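You operate a simulated robot arm through the tools that you are given. There is no shell and no other tool.

You are at the controls of a simulated robot arm. One attempt, no reset.

JOB
Check the yellow proof envelope under the template and set the offset dial to the shift shown.
Fine: light box on for the reading, off after it; the envelope stays in the slot, the template shut.

It is judged by the outcome, as a careful person would: the job done as asked, and still so three seconds after it is handed in. It fails if anything else is knocked over, pushed out of place, dropped, spilled or broken.

ROBOT AND FRAMES
A 6-joint arm with a two-finger parallel gripper, fixed in place. Base frame: the origin is on the floor under the middle of its stand, x ahead of it, y to its left, z up. Units: mm, degrees, N and s.
With the tool pointing down near the work surface it reaches from about 260 to 680 mm from the base axis. Its first joint turns from -66.0 to 66.0 degrees. Payload 2.9 kg.
Tool frame: the origin (TCP) lies between the finger pads and is the grasp point; the fingertips stand 30 mm ahead of it; z points along the fingers, y is the line along which they close. Largest opening 110 mm; finger width 20, thickness 10; the body of the gripper, 48 by 112 mm, starts 55 mm behind the TCP.
Orientation is that of the tool frame in the base frame, as a unit quaternion [x, y, z, w]. With the fingers straight down and closing along the base's y, the tool's x points along the base's -x, its y along +y and its z along -z.

CONTROLS
- The arm moves only by the tool drive_tool. Its argument "motion" is a list of rows, each an object (a shift or turn left out is 0, a gripper value left out holds the last) with "travel": the shift along the tool's x, y, z in m, a list of three; "angular": the turn, a rotation vector about the tool's x, y, z in degrees, a list of three; "grip": the gripper command, from -1 (shut) to 1 (fully open), values between in proportion. In form: [{"travel": [tx, ty, tz], "angular": [rx, ry, rz], "grip": grip}, ...]. A call has 1 to 20 rows; each row is the pose to reach, as a shift and turn from the pose commanded when the call began, along the tool's axes at that moment. A row lasts 0.2 s, in which the tool goes at most 50 mm and 8.6 degrees; a call with a longer step from one row to the next is refused whole, and so is a gripper value outside its range. A pose out of reach is approached as far as the arm can. The call stops where the force on the tool passes 40 N (or 10 N more than at its start, if that is more) or the arm is blocked; 0.2 s more then pass. Each finger travels about 108 mm/s and halts on what it meets, pressing with about 42 N; the grip force reading is that of the motor and also rises with nothing between the fingers. The clock runs only during rows and for 0.2 s after the last one: add rows that repeat a pose to give the fingers time. The reply holds the time, the measured pose of the TCP, the force on the tool along the base axes, the opening and the grip force, in the units named above and with some noise, with the torque about the TCP (base axes, N m) and any sound that the robot's microphone picked up.
- Cameras (640 x 400 px; columns grow to the right, rows downward): "scene" is fixed at [79.6, 435, 1386.6]; the picture's right is [-0.74, -0.67, 0.00], its down [-0.37, 0.41, -0.83] and it looks along [0.56, -0.62, -0.55] (base axes); focal length 251 px, centre (320, 200). "wrist" rides on the gripper at [72, 17, -103] in the tool frame; the picture's right is [-0.23, 0.97, 0.00], its down [-0.76, -0.18, -0.62] and it looks along [-0.61, -0.14, 0.78] (tool axes); focal length 222 px, centre (320, 200). There is no depth. A picture from a camera that has moved, and an enlarged one, comes with that camera's place and axes in the base frame and with its lens.
- camera(camera): a new picture of that camera. No time passes.
- inspect(camera, box): a new picture of the part [left, top, right, bottom] of that camera's present view, enlarged. No time passes.
- close_job(): hands the job in; it is judged then, once.

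Places have to be worked out from the pictures, the camera data and where the tool is seen. Open the gripper and draw the arm clear of the work before you hand the job in, unless the task says otherwise.

The tools are called by a JSON object that holds its "api" and its "payload". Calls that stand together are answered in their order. drive_tool: Moves the arm, as the interface text tells. Its arguments: {"type":"object","properties":{"motion":{"type":"array","items":{"type":"object","properties":{"travel":{"type":"array","items":{"type":"number"}},"angular":{"type":"array","items":{"type":"number"}},"grip":{"type":"number"}}}}},"required":["motion"]} The other tools are called the same way: camera (camera) takes a picture; inspect (camera, box) takes an enlarged picture of a part of a camera's view; close_job () hands the job in.

At the start:

```text
t: 0.0
position: [459.8, 65.4, 1205.8]
orientation: [0.0, 1.0, 0.0, 0.0]
wrist_force: [0.4, -0.7, -0.2]
ft_torque: [-0.02, 0.01, -0.04]
width: 110.0
grip_force: 0.2
```

scene: 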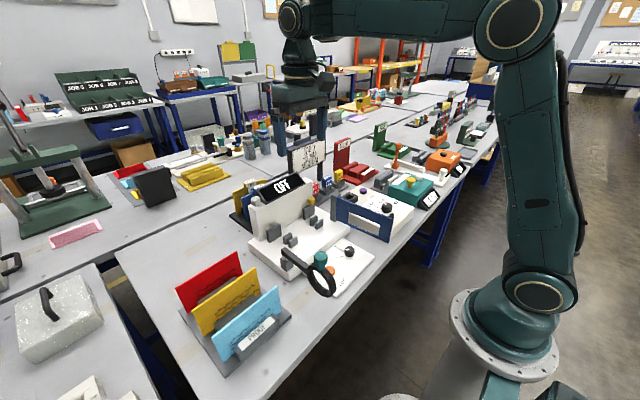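
wrist: 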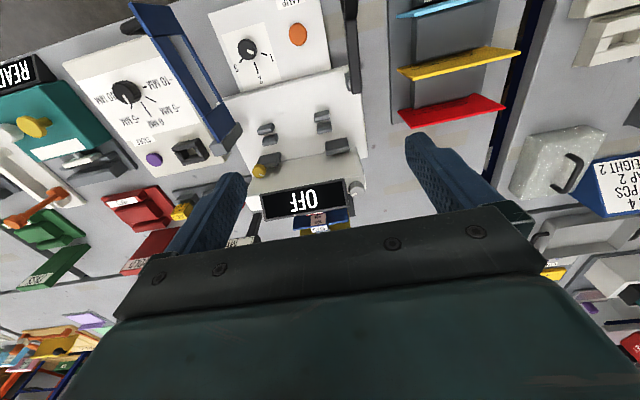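

I start by enlarging the work area in both cameras to understand the layout.

{"api": "inspect", "payload": {"camera": "scene", "box": [160, 130, 480, 380]}}

{"api": "inspect", "payload": {"camera": "wrist", "box": [200, 0, 420, 240]}}

{"api": "inspect", "payload": {"camera": "wrist", "box": [0, 0, 240, 200]}}

{"api": "inspect", "payload": {"camera": "wrist", "box": [380, 0, 640, 240]}}

```text
1.60 times, centred on (320, 255) of scene
camera zoom: at [79.6, 435.0, 1386.6], right [-0.74, -0.67, 0.0], down [-0.37, 0.41, -0.83], along [0.56, -0.62, -0.55], focal length 401 px, centre (320, 112)
```

zoom: 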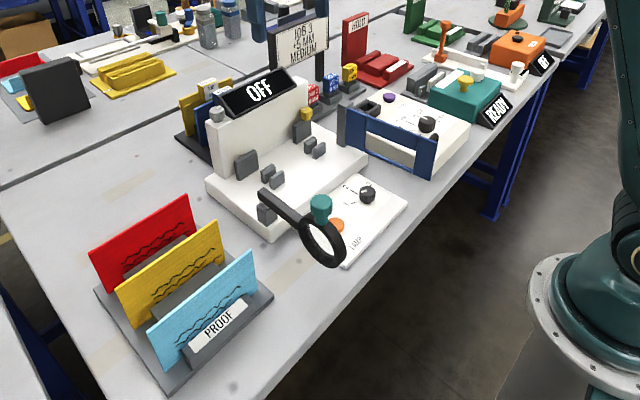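

```text
1.67 times, centred on (310, 120) of wrist
camera zoom: at [386.8, 84.1, 1308.7], right [0.23, 0.97, 0.0], down [0.76, -0.18, 0.62], along [0.61, -0.14, -0.78], focal length 370 px, centre (337, 333)
```

zoom: 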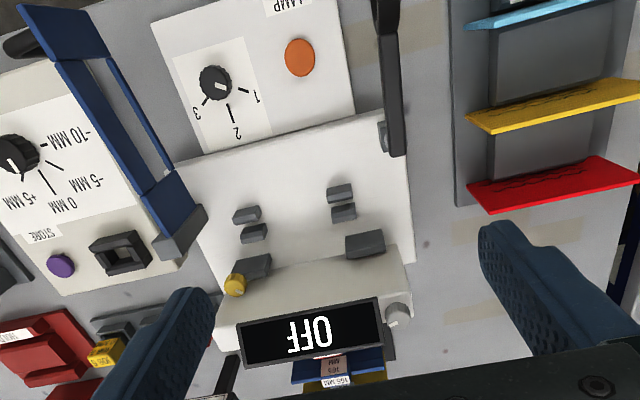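

```text
2.00 times, centred on (120, 100) of wrist
camera zoom: at [386.8, 84.1, 1308.7], right [0.23, 0.97, 0.0], down [0.76, -0.18, 0.62], along [0.61, -0.14, -0.78], focal length 444 px, centre (720, 400)
```

zoom: 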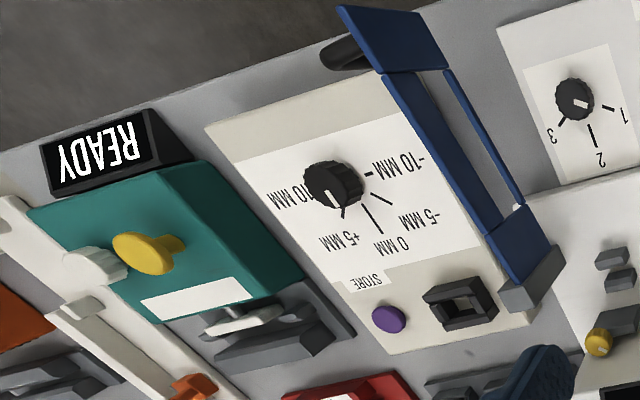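

```text
1.67 times, centred on (510, 120) of wrist
camera zoom: at [386.8, 84.1, 1308.7], right [0.23, 0.97, 0.0], down [0.76, -0.18, 0.62], along [0.61, -0.14, -0.78], focal length 370 px, centre (3, 333)
```

zoom: 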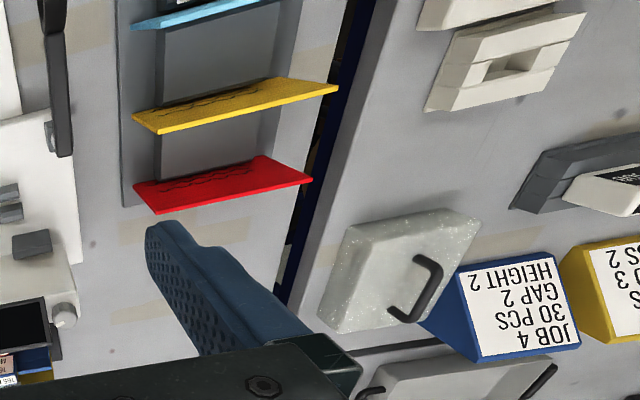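

The light box (OFF display near (637,0,980)), a LAMP button near (393,44,810), an offset-dial box and a blue frame are in view. I draw the arm back a bit, to look at the area from another angle.

{"api": "drive_tool", "payload": {"motion": [{"travel": [0.03, -0.01, 0.01]}, {"travel": [0.06, -0.02, 0.02]}, {"travel": [0.09, -0.03, 0.03]}, {"travel": [0.12, -0.04, 0.04]}, {"travel": [0.12, -0.04, 0.04]}]}}

{"api": "camera", "payload": {"camera": "wrist"}}

{"api": "camera", "payload": {"camera": "scene"}}

```text
t: 1.2
position: [338.3, 27.7, 1165.5]
orientation: [0.0, 1.0, -0.001, -0.001]
wrist_force: [0.4, 0.2, 0.0]
ft_torque: [0.0, 0.02, 0.02]
width: 109.9
grip_force: 0.0
```

```text
taken
camera wrist: at [265.4, 45.8, 1269.5], right [0.23, 0.97, 0.0], down [0.76, -0.18, 0.62], along [0.61, -0.14, -0.78], focal length 222 px, centre (320, 200)
```

wrist: 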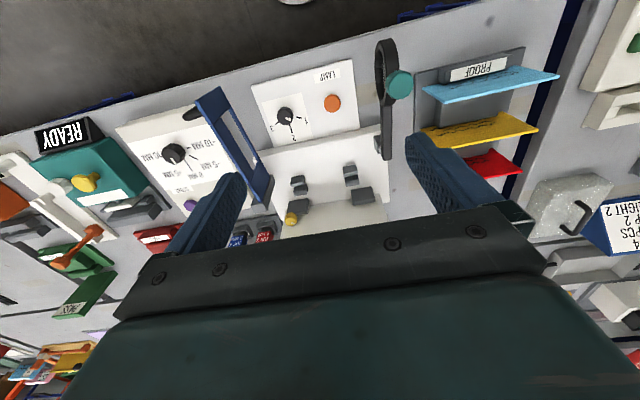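

```text
taken
```

scene: 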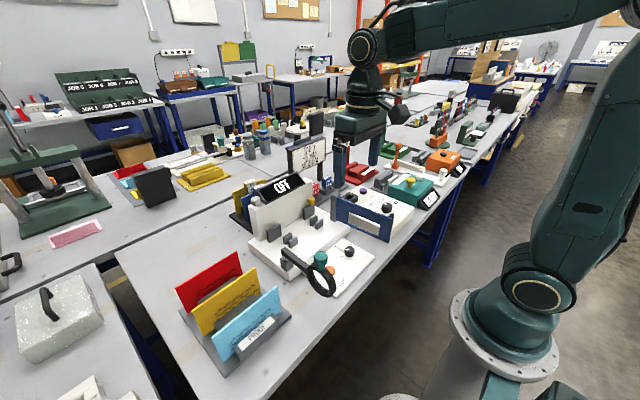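

The template and loupe parts are now better visible; I enlarge them.

{"api": "inspect", "payload": {"camera": "wrist", "box": [170, 40, 420, 240]}}

{"api": "inspect", "payload": {"camera": "wrist", "box": [110, 80, 270, 220]}}

{"api": "inspect", "payload": {"camera": "wrist", "box": [360, 20, 560, 190]}}

{"api": "inspect", "payload": {"camera": "scene", "box": [240, 160, 400, 300]}}

```text
2.00 times, centred on (295, 140) of wrist
camera zoom: at [265.4, 45.8, 1269.5], right [0.23, 0.97, 0.0], down [0.76, -0.18, 0.62], along [0.61, -0.14, -0.78], focal length 444 px, centre (370, 320)
```

zoom: 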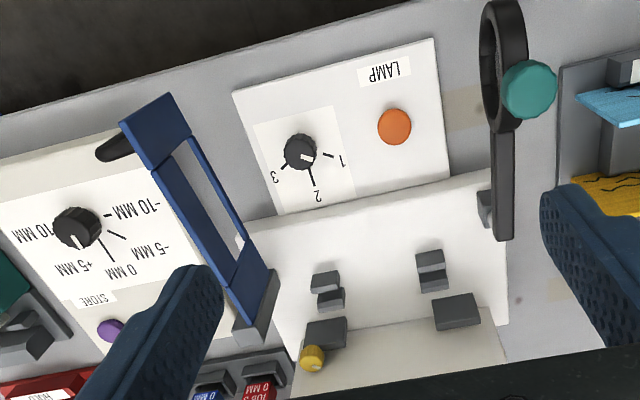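

```text
2.86 times, centred on (190, 150) of wrist
camera zoom: at [265.4, 45.8, 1269.5], right [0.23, 0.97, 0.0], down [0.76, -0.18, 0.62], along [0.61, -0.14, -0.78], focal length 635 px, centre (691, 343)
```

zoom: 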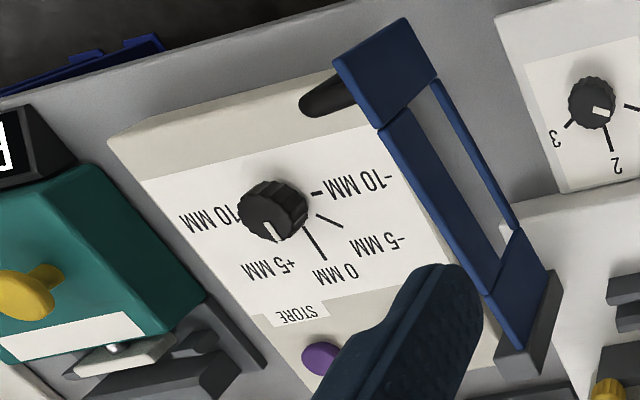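

```text
2.35 times, centred on (460, 105) of wrist
camera zoom: at [265.4, 45.8, 1269.5], right [0.23, 0.97, 0.0], down [0.76, -0.18, 0.62], along [0.61, -0.14, -0.78], focal length 523 px, centre (-9, 424)
```

zoom: 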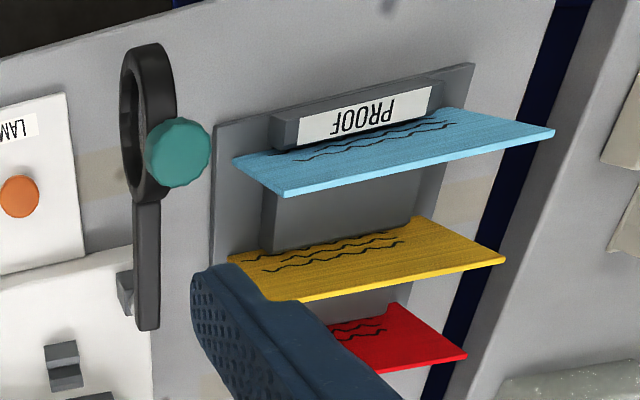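

```text
2.86 times, centred on (320, 230) of scene
camera zoom: at [79.6, 435.0, 1386.6], right [-0.74, -0.67, 0.0], down [-0.37, 0.41, -0.83], along [0.56, -0.62, -0.55], focal length 717 px, centre (320, 114)
```

zoom: 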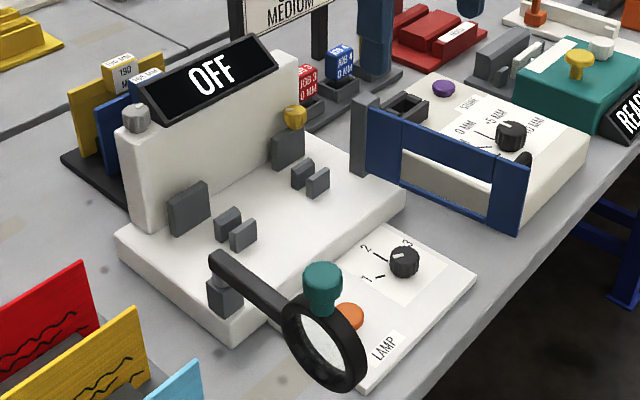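

I tilt the tool forward and lower, to look at the light box and the template from the front.

{"api": "drive_tool", "payload": {"motion": [{"travel": [0.002, -0.01, 0.04], "angular": [0, -7, 0]}, {"travel": [0.004, -0.02, 0.08], "angular": [0, -14, 0]}, {"travel": [0.006, -0.03, 0.12], "angular": [0, -21, 0]}, {"travel": [0.008, -0.04, 0.15], "angular": [0, -28, 0]}, {"travel": [0.008, -0.04, 0.15], "angular": [0, -28, 0]}]}}

{"api": "camera", "payload": {"camera": "wrist"}}

```text
t: 2.4
position: [334.2, -14.1, 1017.1]
orientation: [0.0, 0.971, -0.001, 0.241]
wrist_force: [-0.3, 0.2, -0.2]
ft_torque: [-0.01, 0.02, 0.02]
width: 110.2
grip_force: 0.0
```

```text
taken
camera wrist: at [220.8, 4.3, 1074.8], right [0.2, 0.97, 0.11], down [0.38, -0.18, 0.91], along [0.9, -0.14, -0.41], focal length 222 px, centre (320, 200)
```

wrist: 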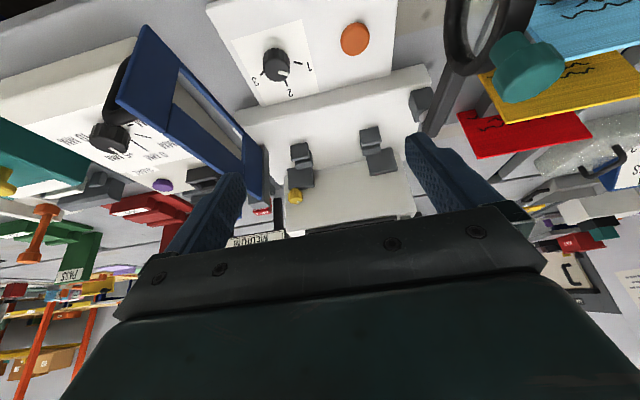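

I enlarge this front view.

{"api": "inspect", "payload": {"camera": "wrist", "box": [220, 60, 450, 240]}}

{"api": "inspect", "payload": {"camera": "wrist", "box": [80, 10, 300, 210]}}

{"api": "inspect", "payload": {"camera": "wrist", "box": [400, 0, 640, 200]}}

```text
2.22 times, centred on (335, 150) of wrist
camera zoom: at [220.8, 4.3, 1074.8], right [0.2, 0.97, 0.11], down [0.38, -0.18, 0.91], along [0.9, -0.14, -0.41], focal length 494 px, centre (287, 311)
```

zoom: 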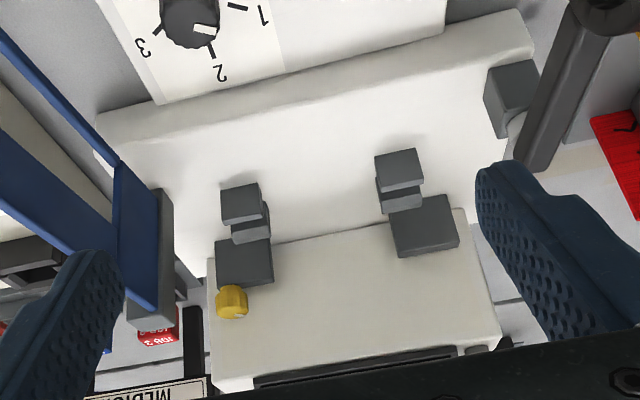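

```text
2.00 times, centred on (190, 110) of wrist
camera zoom: at [220.8, 4.3, 1074.8], right [0.2, 0.97, 0.11], down [0.38, -0.18, 0.91], along [0.9, -0.14, -0.41], focal length 444 px, centre (580, 380)
```

zoom: 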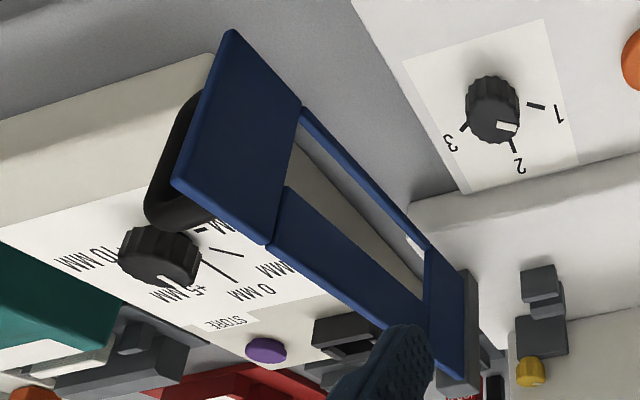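

```text
2.00 times, centred on (520, 100) of wrist
camera zoom: at [220.8, 4.3, 1074.8], right [0.2, 0.97, 0.11], down [0.38, -0.18, 0.91], along [0.9, -0.14, -0.41], focal length 444 px, centre (-80, 400)
```

zoom: 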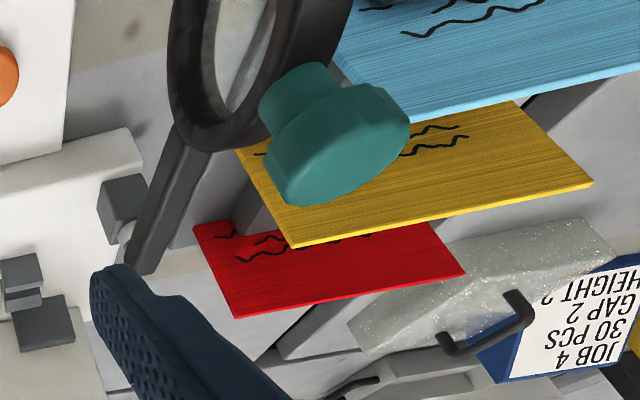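

I need more exact positions, so I take strong enlargements of the slot guides, the template and the display from here and the scene camera.

{"api": "inspect", "payload": {"camera": "scene", "box": [245, 180, 325, 240]}}

{"api": "inspect", "payload": {"camera": "scene", "box": [320, 170, 410, 250]}}

{"api": "inspect", "payload": {"camera": "scene", "box": [270, 220, 380, 305]}}

{"api": "inspect", "payload": {"camera": "wrist", "box": [280, 110, 420, 220]}}

```text
6.67 times, centred on (285, 210) of scene
camera zoom: at [79.6, 435.0, 1386.6], right [-0.74, -0.67, 0.0], down [-0.37, 0.41, -0.83], along [0.56, -0.62, -0.55], focal length 1672 px, centre (553, 133)
```

zoom: 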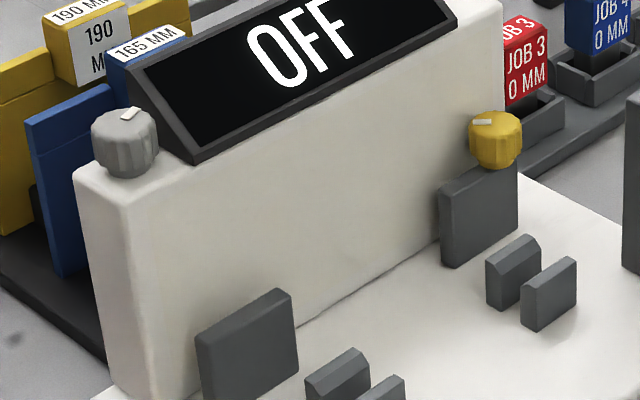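

```text
5.00 times, centred on (365, 210) of scene
camera zoom: at [79.6, 435.0, 1386.6], right [-0.74, -0.67, 0.0], down [-0.37, 0.41, -0.83], along [0.56, -0.62, -0.55], focal length 1254 px, centre (95, 150)
```

zoom: 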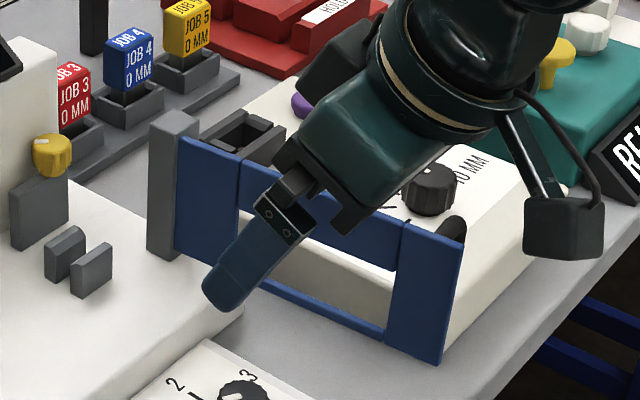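

```text
4.71 times, centred on (325, 262) of scene
camera zoom: at [79.6, 435.0, 1386.6], right [-0.74, -0.67, 0.0], down [-0.37, 0.41, -0.83], along [0.56, -0.62, -0.55], focal length 1181 px, centre (296, -94)
```

zoom: 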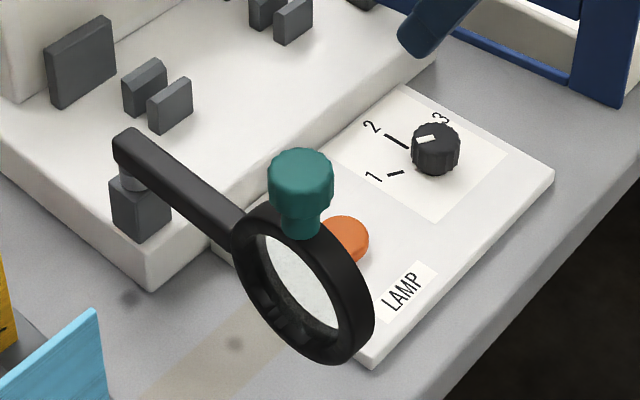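

```text
3.64 times, centred on (350, 165) of wrist
camera zoom: at [220.8, 4.3, 1074.8], right [0.2, 0.97, 0.11], down [0.38, -0.18, 0.91], along [0.9, -0.14, -0.41], focal length 808 px, centre (211, 327)
```

zoom: 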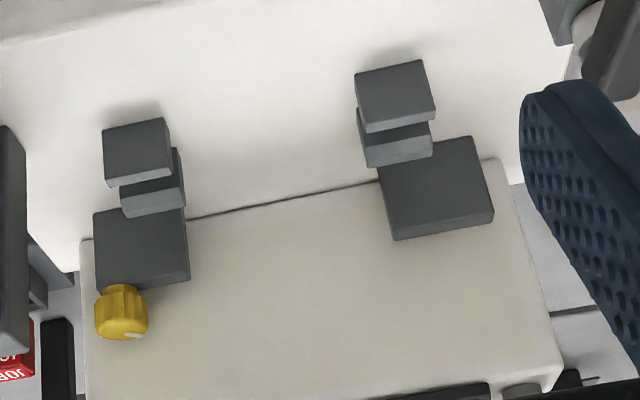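

I straighten the tool and move closer above the slot to measure it.

{"api": "drive_tool", "payload": {"motion": [{"travel": [-0.031, 0.001, 0.019], "angular": [0, 7, 0]}, {"travel": [-0.063, 0.002, 0.037], "angular": [0, 14, 0]}, {"travel": [-0.094, 0.003, 0.056], "angular": [0, 21, 0]}, {"travel": [-0.1256, 0.004, 0.0747], "angular": [0, 28, 0]}, {"travel": [-0.1256, 0.004, 0.0747], "angular": [0, 28, 0]}]}}

{"api": "camera", "payload": {"camera": "wrist"}}

```text
t: 3.6
position: [480.6, -7.2, 1008.4]
orientation: [0.0, 1.0, 0.0, -0.001]
wrist_force: [0.1, -0.8, -1.1]
ft_torque: [0.0, 0.03, -0.04]
width: 110.0
grip_force: 0.0
```

```text
taken
camera wrist: at [406.8, 11.3, 1112.0], right [0.23, 0.97, 0.0], down [0.76, -0.18, 0.62], along [0.61, -0.14, -0.78], focal length 222 px, centre (320, 200)
```

wrist: 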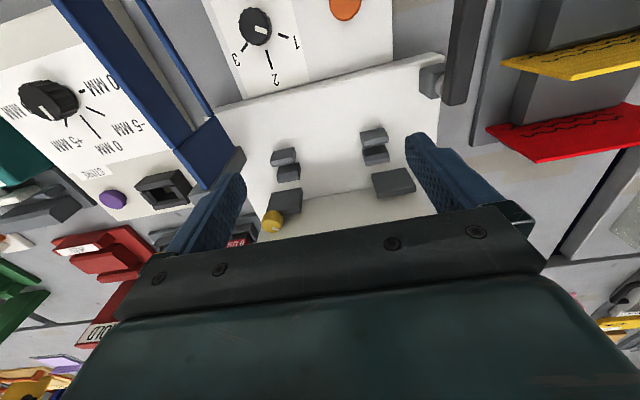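

I enlarge the slot, the dials and the template hinge from this closer view.

{"api": "inspect", "payload": {"camera": "wrist", "box": [200, 100, 440, 250]}}

{"api": "inspect", "payload": {"camera": "wrist", "box": [0, 20, 240, 220]}}

{"api": "inspect", "payload": {"camera": "wrist", "box": [200, 0, 380, 120]}}

{"api": "inspect", "payload": {"camera": "wrist", "box": [440, 0, 640, 170]}}

```text
2.67 times, centred on (320, 175) of wrist
camera zoom: at [406.8, 11.3, 1112.0], right [0.23, 0.97, 0.0], down [0.76, -0.18, 0.62], along [0.61, -0.14, -0.78], focal length 592 px, centre (320, 267)
```

zoom: 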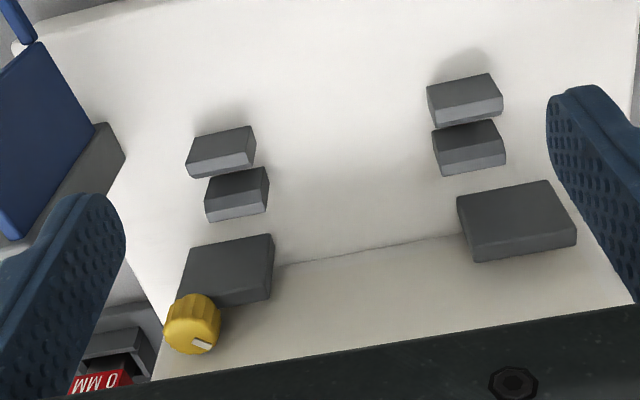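

```text
2.00 times, centred on (120, 120) of wrist
camera zoom: at [406.8, 11.3, 1112.0], right [0.23, 0.97, 0.0], down [0.76, -0.18, 0.62], along [0.61, -0.14, -0.78], focal length 444 px, centre (720, 360)
```

zoom: 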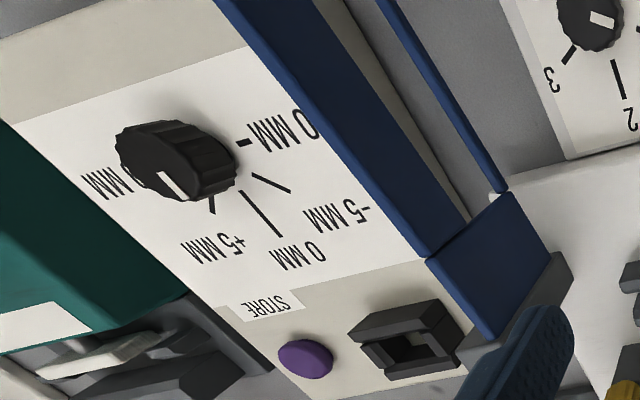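

```text
3.33 times, centred on (290, 60) of wrist
camera zoom: at [406.8, 11.3, 1112.0], right [0.23, 0.97, 0.0], down [0.76, -0.18, 0.62], along [0.61, -0.14, -0.78], focal length 740 px, centre (420, 667)
```

zoom: 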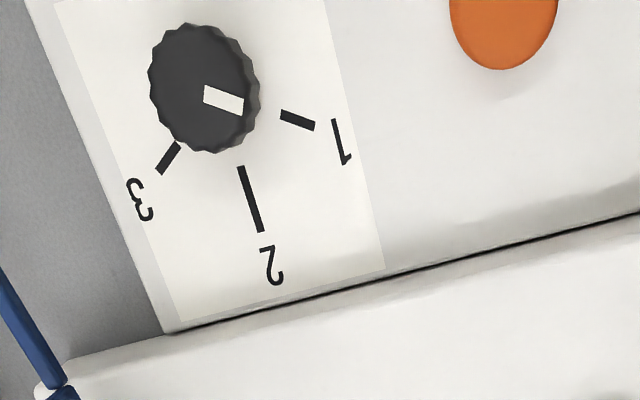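

```text
2.35 times, centred on (540, 85) of wrist
camera zoom: at [406.8, 11.3, 1112.0], right [0.23, 0.97, 0.0], down [0.76, -0.18, 0.62], along [0.61, -0.14, -0.78], focal length 523 px, centre (-198, 471)
```

zoom: 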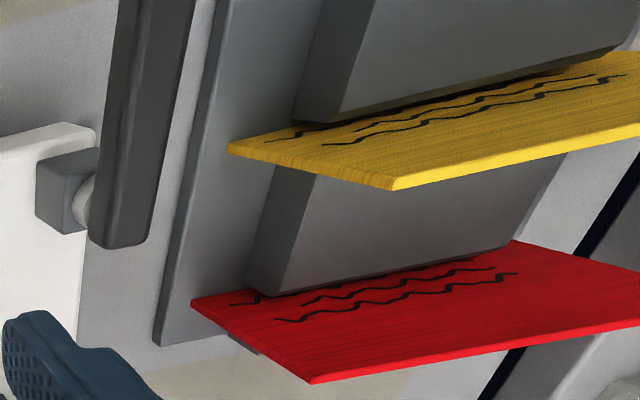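

I take tighter enlargements of the guide blocks from both cameras for triangulation.

{"api": "inspect", "payload": {"camera": "scene", "box": [294, 196, 322, 224]}}

{"api": "inspect", "payload": {"camera": "scene", "box": [264, 210, 304, 250]}}

{"api": "inspect", "payload": {"camera": "wrist", "box": [260, 130, 320, 220]}}

{"api": "inspect", "payload": {"camera": "wrist", "box": [350, 115, 420, 205]}}

```text
14.29 times, centred on (308, 210) of scene
camera zoom: at [79.6, 435.0, 1386.6], right [-0.74, -0.67, 0.0], down [-0.37, 0.41, -0.83], along [0.56, -0.62, -0.55], focal length 3584 px, centre (491, 57)
```

zoom: 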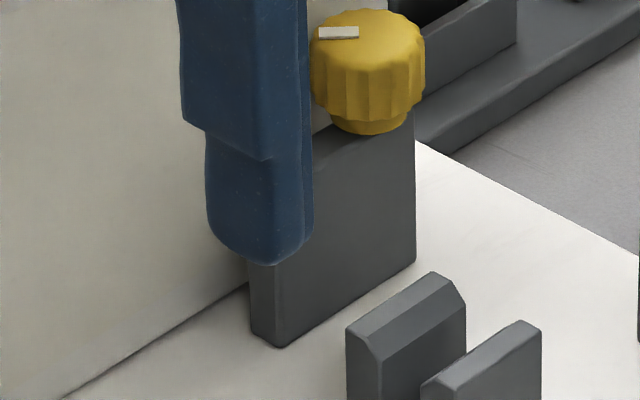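

```text
10.00 times, centred on (284, 230) of scene
camera zoom: at [79.6, 435.0, 1386.6], right [-0.74, -0.67, 0.0], down [-0.37, 0.41, -0.83], along [0.56, -0.62, -0.55], focal length 2509 px, centre (680, -100)
```

zoom: 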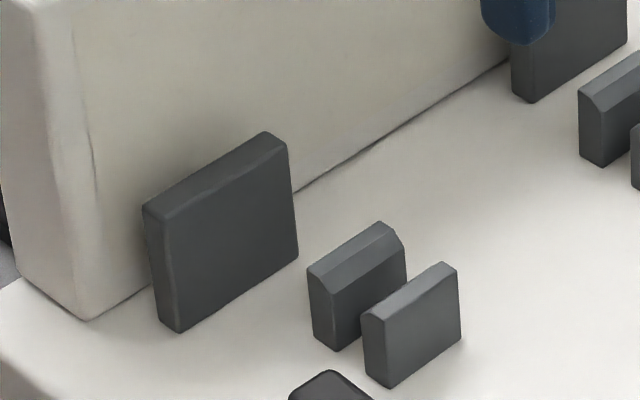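

```text
4.44 times, centred on (290, 175) of wrist
camera zoom: at [406.8, 11.3, 1112.0], right [0.23, 0.97, 0.0], down [0.76, -0.18, 0.62], along [0.61, -0.14, -0.78], focal length 987 px, centre (453, 311)
```

zoom: 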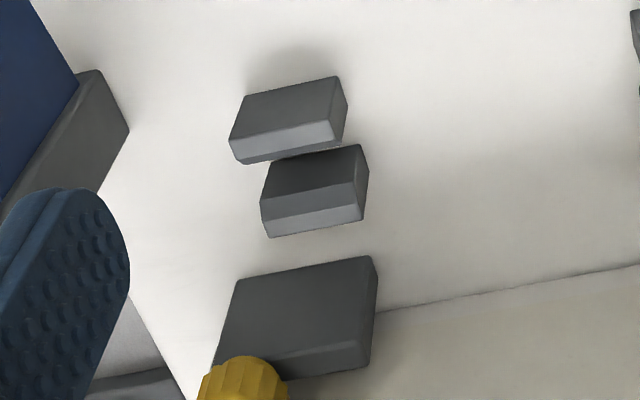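

```text
4.44 times, centred on (385, 160) of wrist
camera zoom: at [406.8, 11.3, 1112.0], right [0.23, 0.97, 0.0], down [0.76, -0.18, 0.62], along [0.61, -0.14, -0.78], focal length 987 px, centre (31, 378)
```

zoom: 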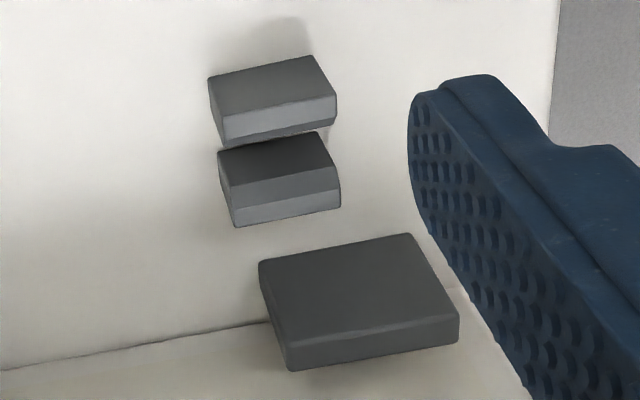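

The guide pairs put the slot at about x≈549, y centre ≈-9, with tops at z≈850. The yellow envelope stands at x≈500, y 222–389, top z≈886. I move above it and turn the gripper 90° so the fingers close along base x.

{"api": "drive_tool", "payload": {"motion": [{"travel": [-0.002, 0.028, -0.01], "angular": [0, 0, 8]}, {"travel": [-0.004, 0.056, -0.02], "angular": [0, 0, 16]}, {"travel": [-0.006, 0.084, -0.03], "angular": [0, 0, 24]}, {"travel": [-0.008, 0.112, -0.04], "angular": [0, 0, 32]}, {"travel": [-0.01, 0.14, -0.05], "angular": [0, 0, 40]}, {"travel": [-0.012, 0.168, -0.05], "angular": [0, 0, 48]}, {"travel": [-0.014, 0.196, -0.05], "angular": [0, 0, 56]}, {"travel": [-0.016, 0.224, -0.05], "angular": [0, 0, 64]}, {"travel": [-0.018, 0.252, -0.05], "angular": [0, 0, 72]}, {"travel": [-0.019, 0.28, -0.05], "angular": [0, 0, 80]}, {"travel": [-0.02, 0.312, -0.05], "angular": [0, 0, 88]}, {"travel": [-0.02, 0.312, -0.05], "angular": [0, 0, 90]}, {"travel": [-0.02, 0.312, -0.05], "angular": [0, 0, 90]}]}}

{"api": "camera", "payload": {"camera": "wrist"}}

{"api": "camera", "payload": {"camera": "scene"}}

```text
t: 6.4
position: [497.2, 304.1, 1056.7]
orientation: [0.708, 0.706, 0.0, 0.0]
wrist_force: [-0.6, 0.7, -0.1]
ft_torque: [0.0, -0.01, -0.03]
width: 110.0
grip_force: 0.1
```

```text
taken
camera wrist: at [513.2, 376.1, 1161.4], right [0.97, -0.23, 0.0], down [-0.18, -0.76, 0.62], along [-0.14, -0.61, -0.78], focal length 222 px, centre (320, 200)
```

wrist: 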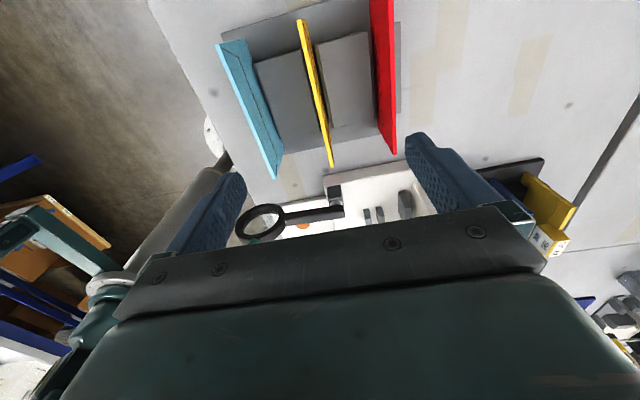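

```text
taken
```

scene: 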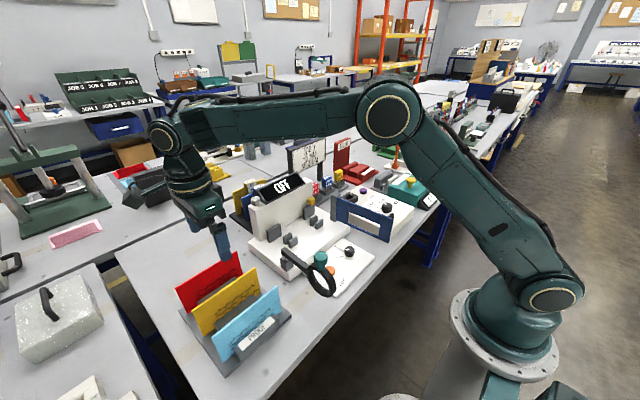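

The arm hangs above the rack. I enlarge the envelopes to find the yellow one's x relative to the tool.

{"api": "inspect", "payload": {"camera": "wrist", "box": [210, 0, 410, 190]}}

{"api": "inspect", "payload": {"camera": "wrist", "box": [290, 100, 350, 180]}}

```text
2.11 times, centred on (310, 95) of wrist
camera zoom: at [513.2, 376.1, 1161.4], right [0.97, -0.23, 0.0], down [-0.18, -0.76, 0.62], along [-0.14, -0.61, -0.78], focal length 468 px, centre (341, 421)
```

zoom: 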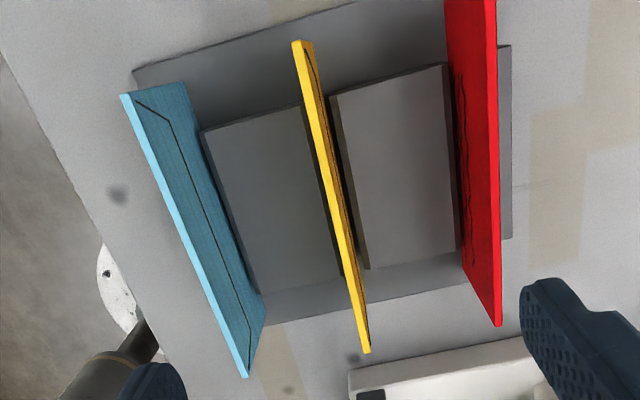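

```text
5.00 times, centred on (320, 140) of wrist
camera zoom: at [513.2, 376.1, 1161.4], right [0.97, -0.23, 0.0], down [-0.18, -0.76, 0.62], along [-0.14, -0.61, -0.78], focal length 1111 px, centre (320, 500)
```

zoom: 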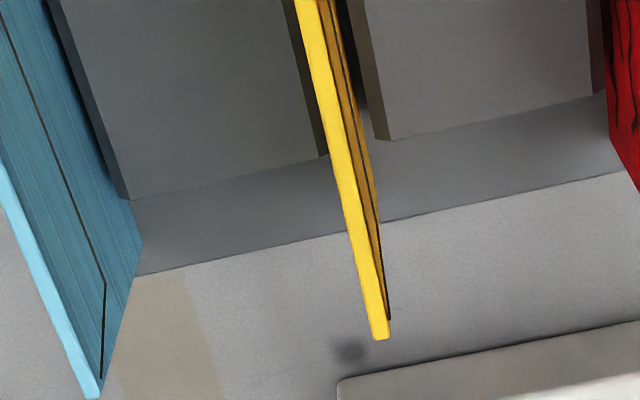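

The yellow top edge appears at x≈494–496 in this view. I descend 95 mm, still well above the envelope tops, and check again.

{"api": "drive_tool", "payload": {"motion": [{"travel": [0, -0.001, 0.03]}, {"travel": [0, -0.002, 0.06]}, {"travel": [0, -0.002, 0.095]}, {"travel": [0, -0.002, 0.095]}]}}

{"api": "camera", "payload": {"camera": "wrist"}}

{"api": "inspect", "payload": {"camera": "scene", "box": [160, 200, 310, 390]}}

```text
t: 7.4
position: [493.8, 303.9, 962.5]
orientation: [0.708, 0.707, 0.0, -0.001]
wrist_force: [0.0, -0.1, 0.6]
ft_torque: [-0.02, 0.03, -0.03]
width: 110.1
grip_force: 0.0
```

```text
taken
camera wrist: at [510.1, 376.6, 1065.7], right [0.97, -0.23, 0.0], down [-0.18, -0.76, 0.62], along [-0.14, -0.61, -0.78], focal length 222 px, centre (320, 200)
```

wrist: 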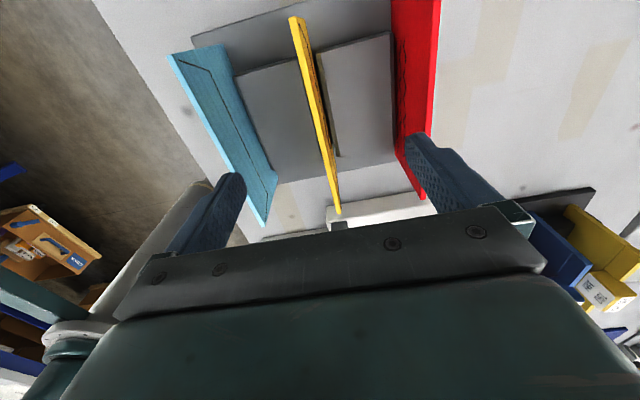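

```text
2.11 times, centred on (235, 295) of scene
camera zoom: at [79.6, 435.0, 1386.6], right [-0.74, -0.67, 0.0], down [-0.37, 0.41, -0.83], along [0.56, -0.62, -0.55], focal length 528 px, centre (499, 0)
```

zoom: 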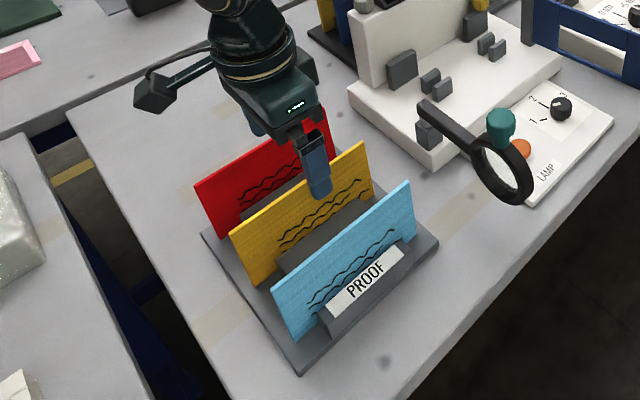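

I enlarge around where the tool axis meets the envelope's top edge.

{"api": "inspect", "payload": {"camera": "wrist", "box": [290, 90, 350, 220]}}

{"api": "inspect", "payload": {"camera": "wrist", "box": [180, 110, 480, 240]}}

```text
3.08 times, centred on (320, 155) of wrist
camera zoom: at [510.1, 376.6, 1065.7], right [0.97, -0.23, 0.0], down [-0.18, -0.76, 0.62], along [-0.14, -0.61, -0.78], focal length 684 px, centre (320, 338)
```

zoom: 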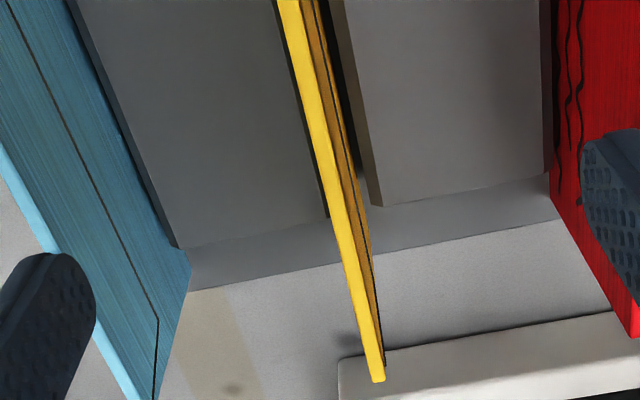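

```text
2.13 times, centred on (330, 175) of wrist
camera zoom: at [510.1, 376.6, 1065.7], right [0.97, -0.23, 0.0], down [-0.18, -0.76, 0.62], along [-0.14, -0.61, -0.78], focal length 474 px, centre (299, 253)
```

zoom: 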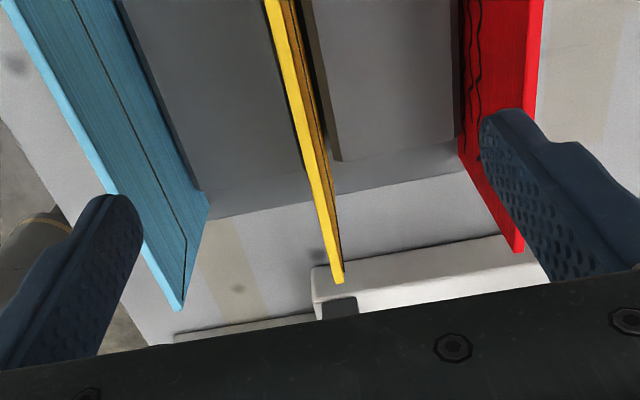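

The envelope's top edge lies within about 1 mm of the tool axis (about 5 mm thick, top z≈890, divider top ≈820). I descend to TCP z≈880 with the gripper open.

{"api": "drive_tool", "payload": {"motion": [{"travel": [-0.002, 0.0, 0.025]}, {"travel": [-0.004, 0.0, 0.05]}, {"travel": [-0.004, 0.0, 0.07]}, {"travel": [-0.004, 0.0, 0.081]}, {"travel": [-0.004, 0.0, 0.081]}]}}

{"api": "camera", "payload": {"camera": "wrist"}}

{"api": "inspect", "payload": {"camera": "scene", "box": [160, 200, 310, 390]}}

```text
t: 8.6
position: [495.3, 297.7, 881.8]
orientation: [0.708, 0.707, 0.0, 0.0]
wrist_force: [-0.4, 0.8, -0.1]
ft_torque: [-0.01, -0.01, 0.01]
width: 109.9
grip_force: 0.0
```

```text
taken
camera wrist: at [511.3, 371.9, 985.5], right [0.97, -0.23, 0.0], down [-0.18, -0.76, 0.62], along [-0.14, -0.61, -0.78], focal length 222 px, centre (320, 200)
```

wrist: 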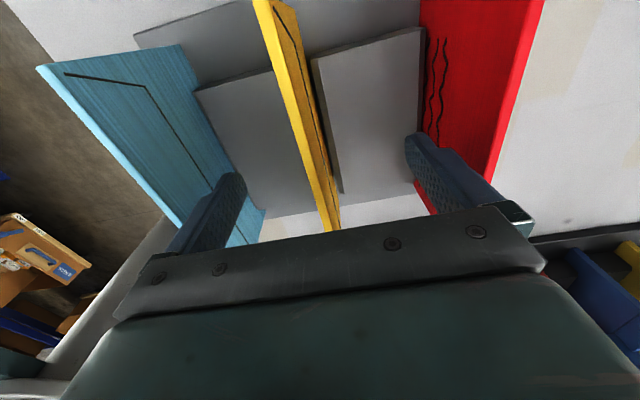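

```text
2.11 times, centred on (235, 295) of scene
camera zoom: at [79.6, 435.0, 1386.6], right [-0.74, -0.67, 0.0], down [-0.37, 0.41, -0.83], along [0.56, -0.62, -0.55], focal length 528 px, centre (499, 0)
```

zoom: 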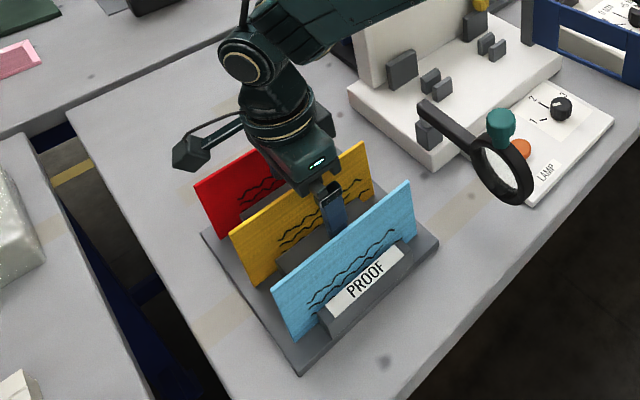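

The fingers straddle the yellow envelope; I close the gripper in stages.

{"api": "drive_tool", "payload": {"motion": [{"grip": 0.5}, {"grip": 0.1}, {"grip": -0.3}, {"grip": -0.6}, {"grip": -0.8}, {"grip": -0.9}, {"grip": -1}, {"grip": -1}, {"grip": -1}, {"grip": -1}]}}

{"api": "camera", "payload": {"camera": "wrist"}}

{"api": "inspect", "payload": {"camera": "scene", "box": [160, 200, 310, 390]}}

```text
t: 10.8
position: [494.9, 299.2, 882.3]
orientation: [0.707, 0.707, 0.001, 0.0]
wrist_force: [0.3, -0.7, 0.5]
ft_torque: [-0.01, 0.0, 0.03]
width: 3.5
grip_force: 42.2
```

```text
taken
camera wrist: at [511.3, 372.0, 985.9], right [0.97, -0.23, 0.0], down [-0.18, -0.76, 0.62], along [-0.14, -0.61, -0.78], focal length 222 px, centre (320, 200)
```

wrist: 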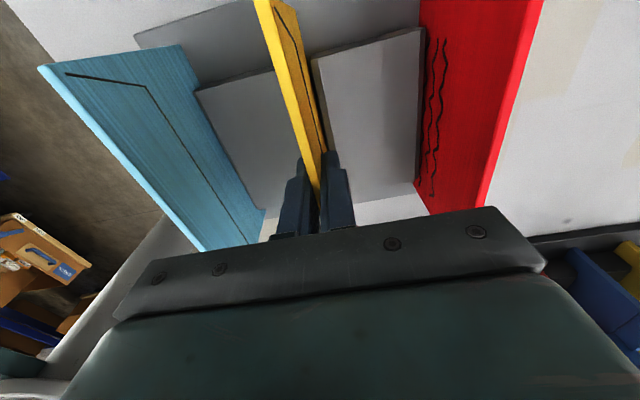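

```text
2.11 times, centred on (235, 295) of scene
camera zoom: at [79.6, 435.0, 1386.6], right [-0.74, -0.67, 0.0], down [-0.37, 0.41, -0.83], along [0.56, -0.62, -0.55], focal length 528 px, centre (499, 0)
```

zoom: 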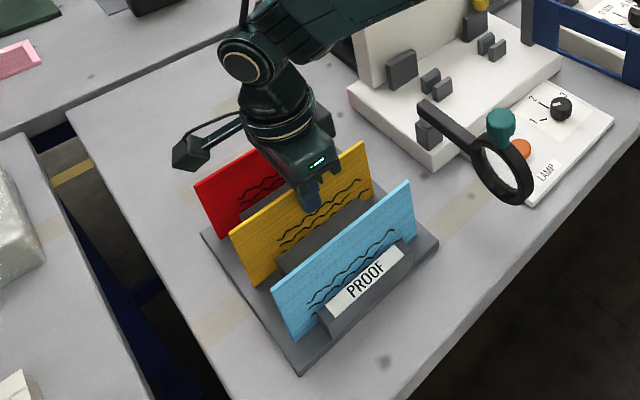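

The envelope is gripped (3.5 mm, 42 N) with no side load. I lift it straight up.

{"api": "drive_tool", "payload": {"motion": [{"travel": [0, 0, -0.01]}, {"travel": [0, 0, -0.03]}, {"travel": [0, 0, -0.06]}, {"travel": [0, 0, -0.09]}, {"travel": [0, 0, -0.12]}, {"travel": [0, 0, -0.15]}, {"travel": [0, 0, -0.18]}, {"travel": [0, 0, -0.18]}]}}

{"api": "camera", "payload": {"camera": "wrist"}}

{"api": "inspect", "payload": {"camera": "scene", "box": [160, 140, 360, 390]}}

```text
t: 12.6
position: [497.6, 299.5, 1065.3]
orientation: [0.707, 0.707, 0.0, 0.0]
wrist_force: [0.3, 0.1, 0.1]
ft_torque: [-0.01, 0.0, 0.02]
width: 3.7
grip_force: 42.4
```

```text
taken
camera wrist: at [513.0, 372.6, 1167.8], right [0.97, -0.23, 0.0], down [-0.18, -0.76, 0.62], along [-0.14, -0.61, -0.78], focal length 222 px, centre (320, 200)
```

wrist: 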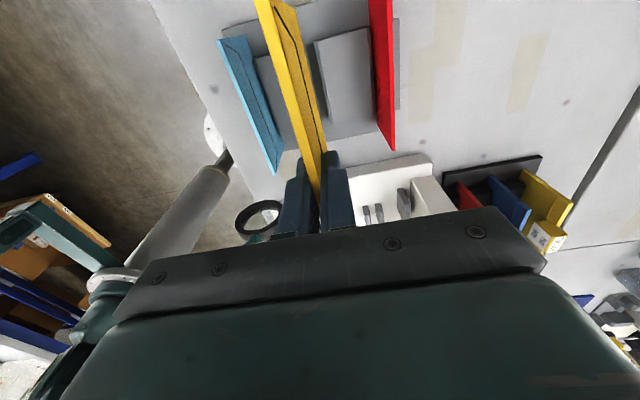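

```text
1.60 times, centred on (260, 265) of scene
camera zoom: at [79.6, 435.0, 1386.6], right [-0.74, -0.67, 0.0], down [-0.37, 0.41, -0.83], along [0.56, -0.62, -0.55], focal length 401 px, centre (416, 96)
```

zoom: 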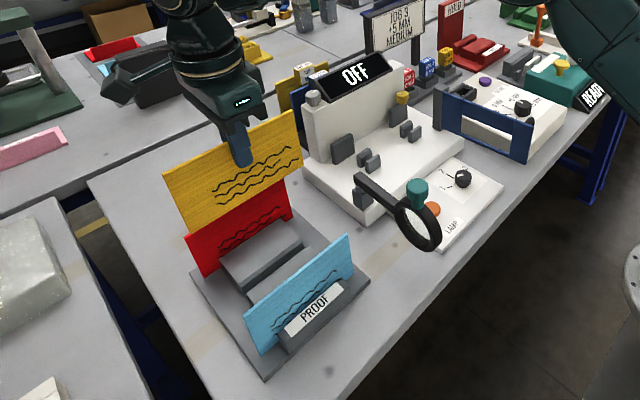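

The envelope is held straight and clear (bottom about 86 mm under the TCP). I carry it at this height across to above the light-box slot.

{"api": "drive_tool", "payload": {"motion": [{"travel": [-0.035, 0.01, -0.005]}, {"travel": [-0.07, 0.02, -0.005]}, {"travel": [-0.105, 0.03, -0.005]}, {"travel": [-0.14, 0.04, -0.005]}, {"travel": [-0.175, 0.05, -0.005]}, {"travel": [-0.21, 0.052, -0.005]}, {"travel": [-0.245, 0.052, -0.005]}, {"travel": [-0.28, 0.052, -0.005]}, {"travel": [-0.31, 0.052, -0.005]}, {"travel": [-0.31, 0.052, -0.005]}]}}

{"api": "camera", "payload": {"camera": "wrist"}}

{"api": "inspect", "payload": {"camera": "scene", "box": [220, 100, 420, 300]}}

```text
t: 14.8
position: [550.6, -11.2, 1069.4]
orientation: [0.707, 0.707, 0.0, 0.0]
wrist_force: [0.1, -0.2, -0.2]
ft_torque: [-0.02, 0.02, 0.01]
width: 3.3
grip_force: 42.3
```

```text
taken
camera wrist: at [566.7, 60.8, 1172.8], right [0.97, -0.23, 0.0], down [-0.18, -0.76, 0.62], along [-0.14, -0.61, -0.78], focal length 222 px, centre (320, 200)
```

wrist: 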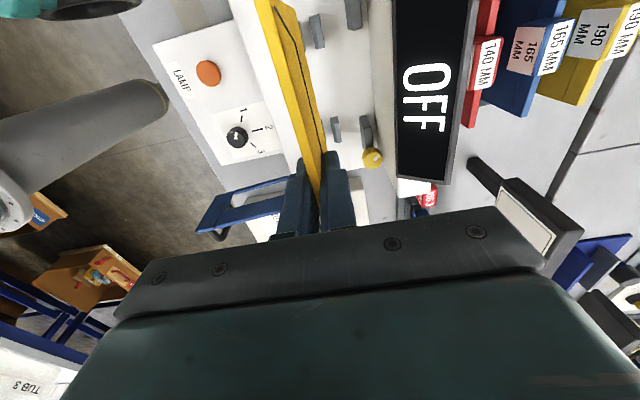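

```text
2.00 times, centred on (320, 200) of scene
camera zoom: at [79.6, 435.0, 1386.6], right [-0.74, -0.67, 0.0], down [-0.37, 0.41, -0.83], along [0.56, -0.62, -0.55], focal length 502 px, centre (320, 200)
```

zoom: 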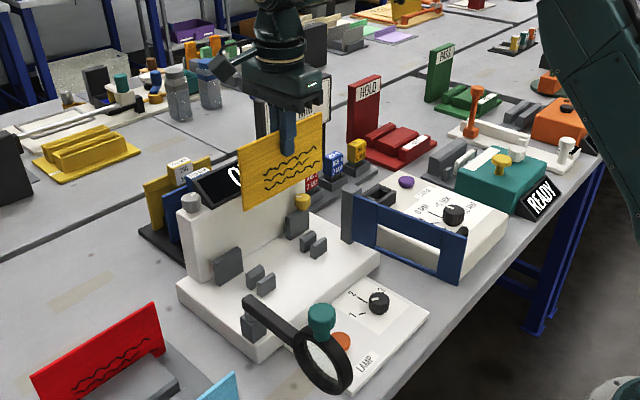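

Above the light box, nothing near the envelope. I lower 85 mm (bottom edge ≈ 895, still above the guides) and check alignment.

{"api": "drive_tool", "payload": {"motion": [{"travel": [0, 0, 0.03]}, {"travel": [0, 0, 0.06]}, {"travel": [0, 0, 0.085]}, {"travel": [0, 0, 0.085]}]}}

{"api": "camera", "payload": {"camera": "wrist"}}

{"api": "inspect", "payload": {"camera": "scene", "box": [260, 170, 350, 250]}}

{"api": "inspect", "payload": {"camera": "wrist", "box": [250, 0, 400, 200]}}

```text
t: 15.8
position: [547.9, -11.9, 983.0]
orientation: [0.707, 0.707, 0.0, 0.0]
wrist_force: [0.2, -0.7, 0.8]
ft_torque: [0.01, -0.03, 0.04]
width: 3.5
grip_force: 41.6
```

```text
taken
camera wrist: at [564.7, 61.9, 1085.9], right [0.97, -0.23, 0.0], down [-0.18, -0.76, 0.62], along [-0.14, -0.61, -0.78], focal length 222 px, centre (320, 200)
```

wrist: 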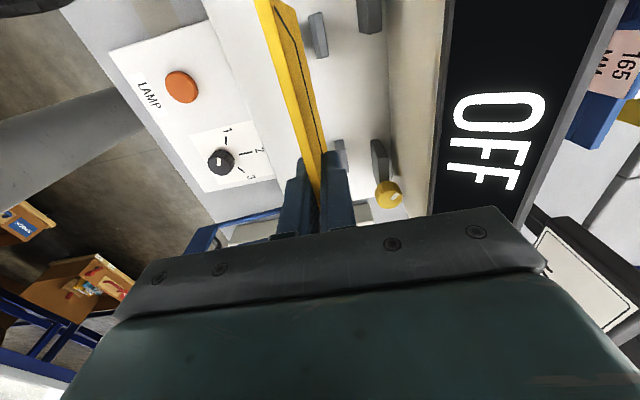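

```text
5.00 times, centred on (305, 210) of scene
camera zoom: at [79.6, 435.0, 1386.6], right [-0.74, -0.67, 0.0], down [-0.37, 0.41, -0.83], along [0.56, -0.62, -0.55], focal length 1254 px, centre (395, 150)
```

zoom: 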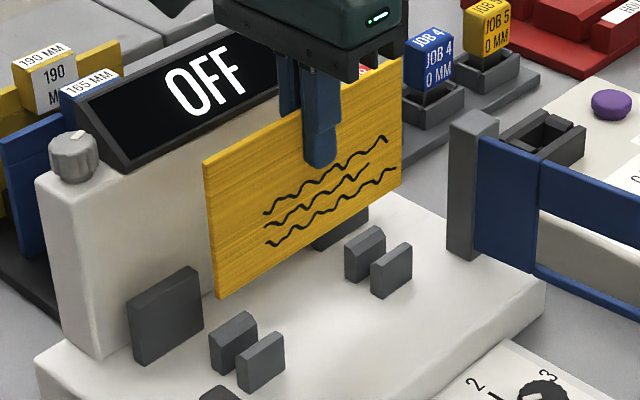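

```text
2.00 times, centred on (325, 100) of wrist
camera zoom: at [564.7, 61.9, 1085.9], right [0.97, -0.23, 0.0], down [-0.18, -0.76, 0.62], along [-0.14, -0.61, -0.78], focal length 444 px, centre (310, 400)
```

zoom: 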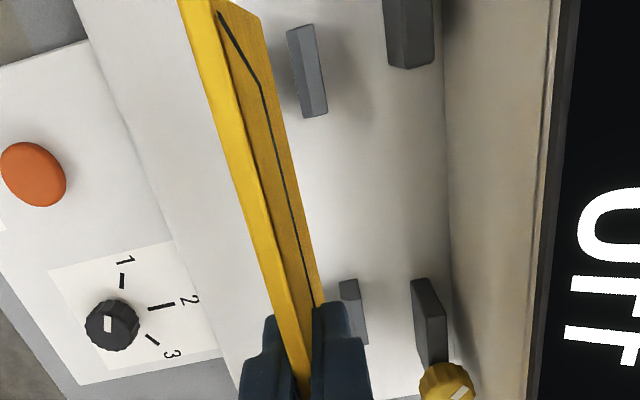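

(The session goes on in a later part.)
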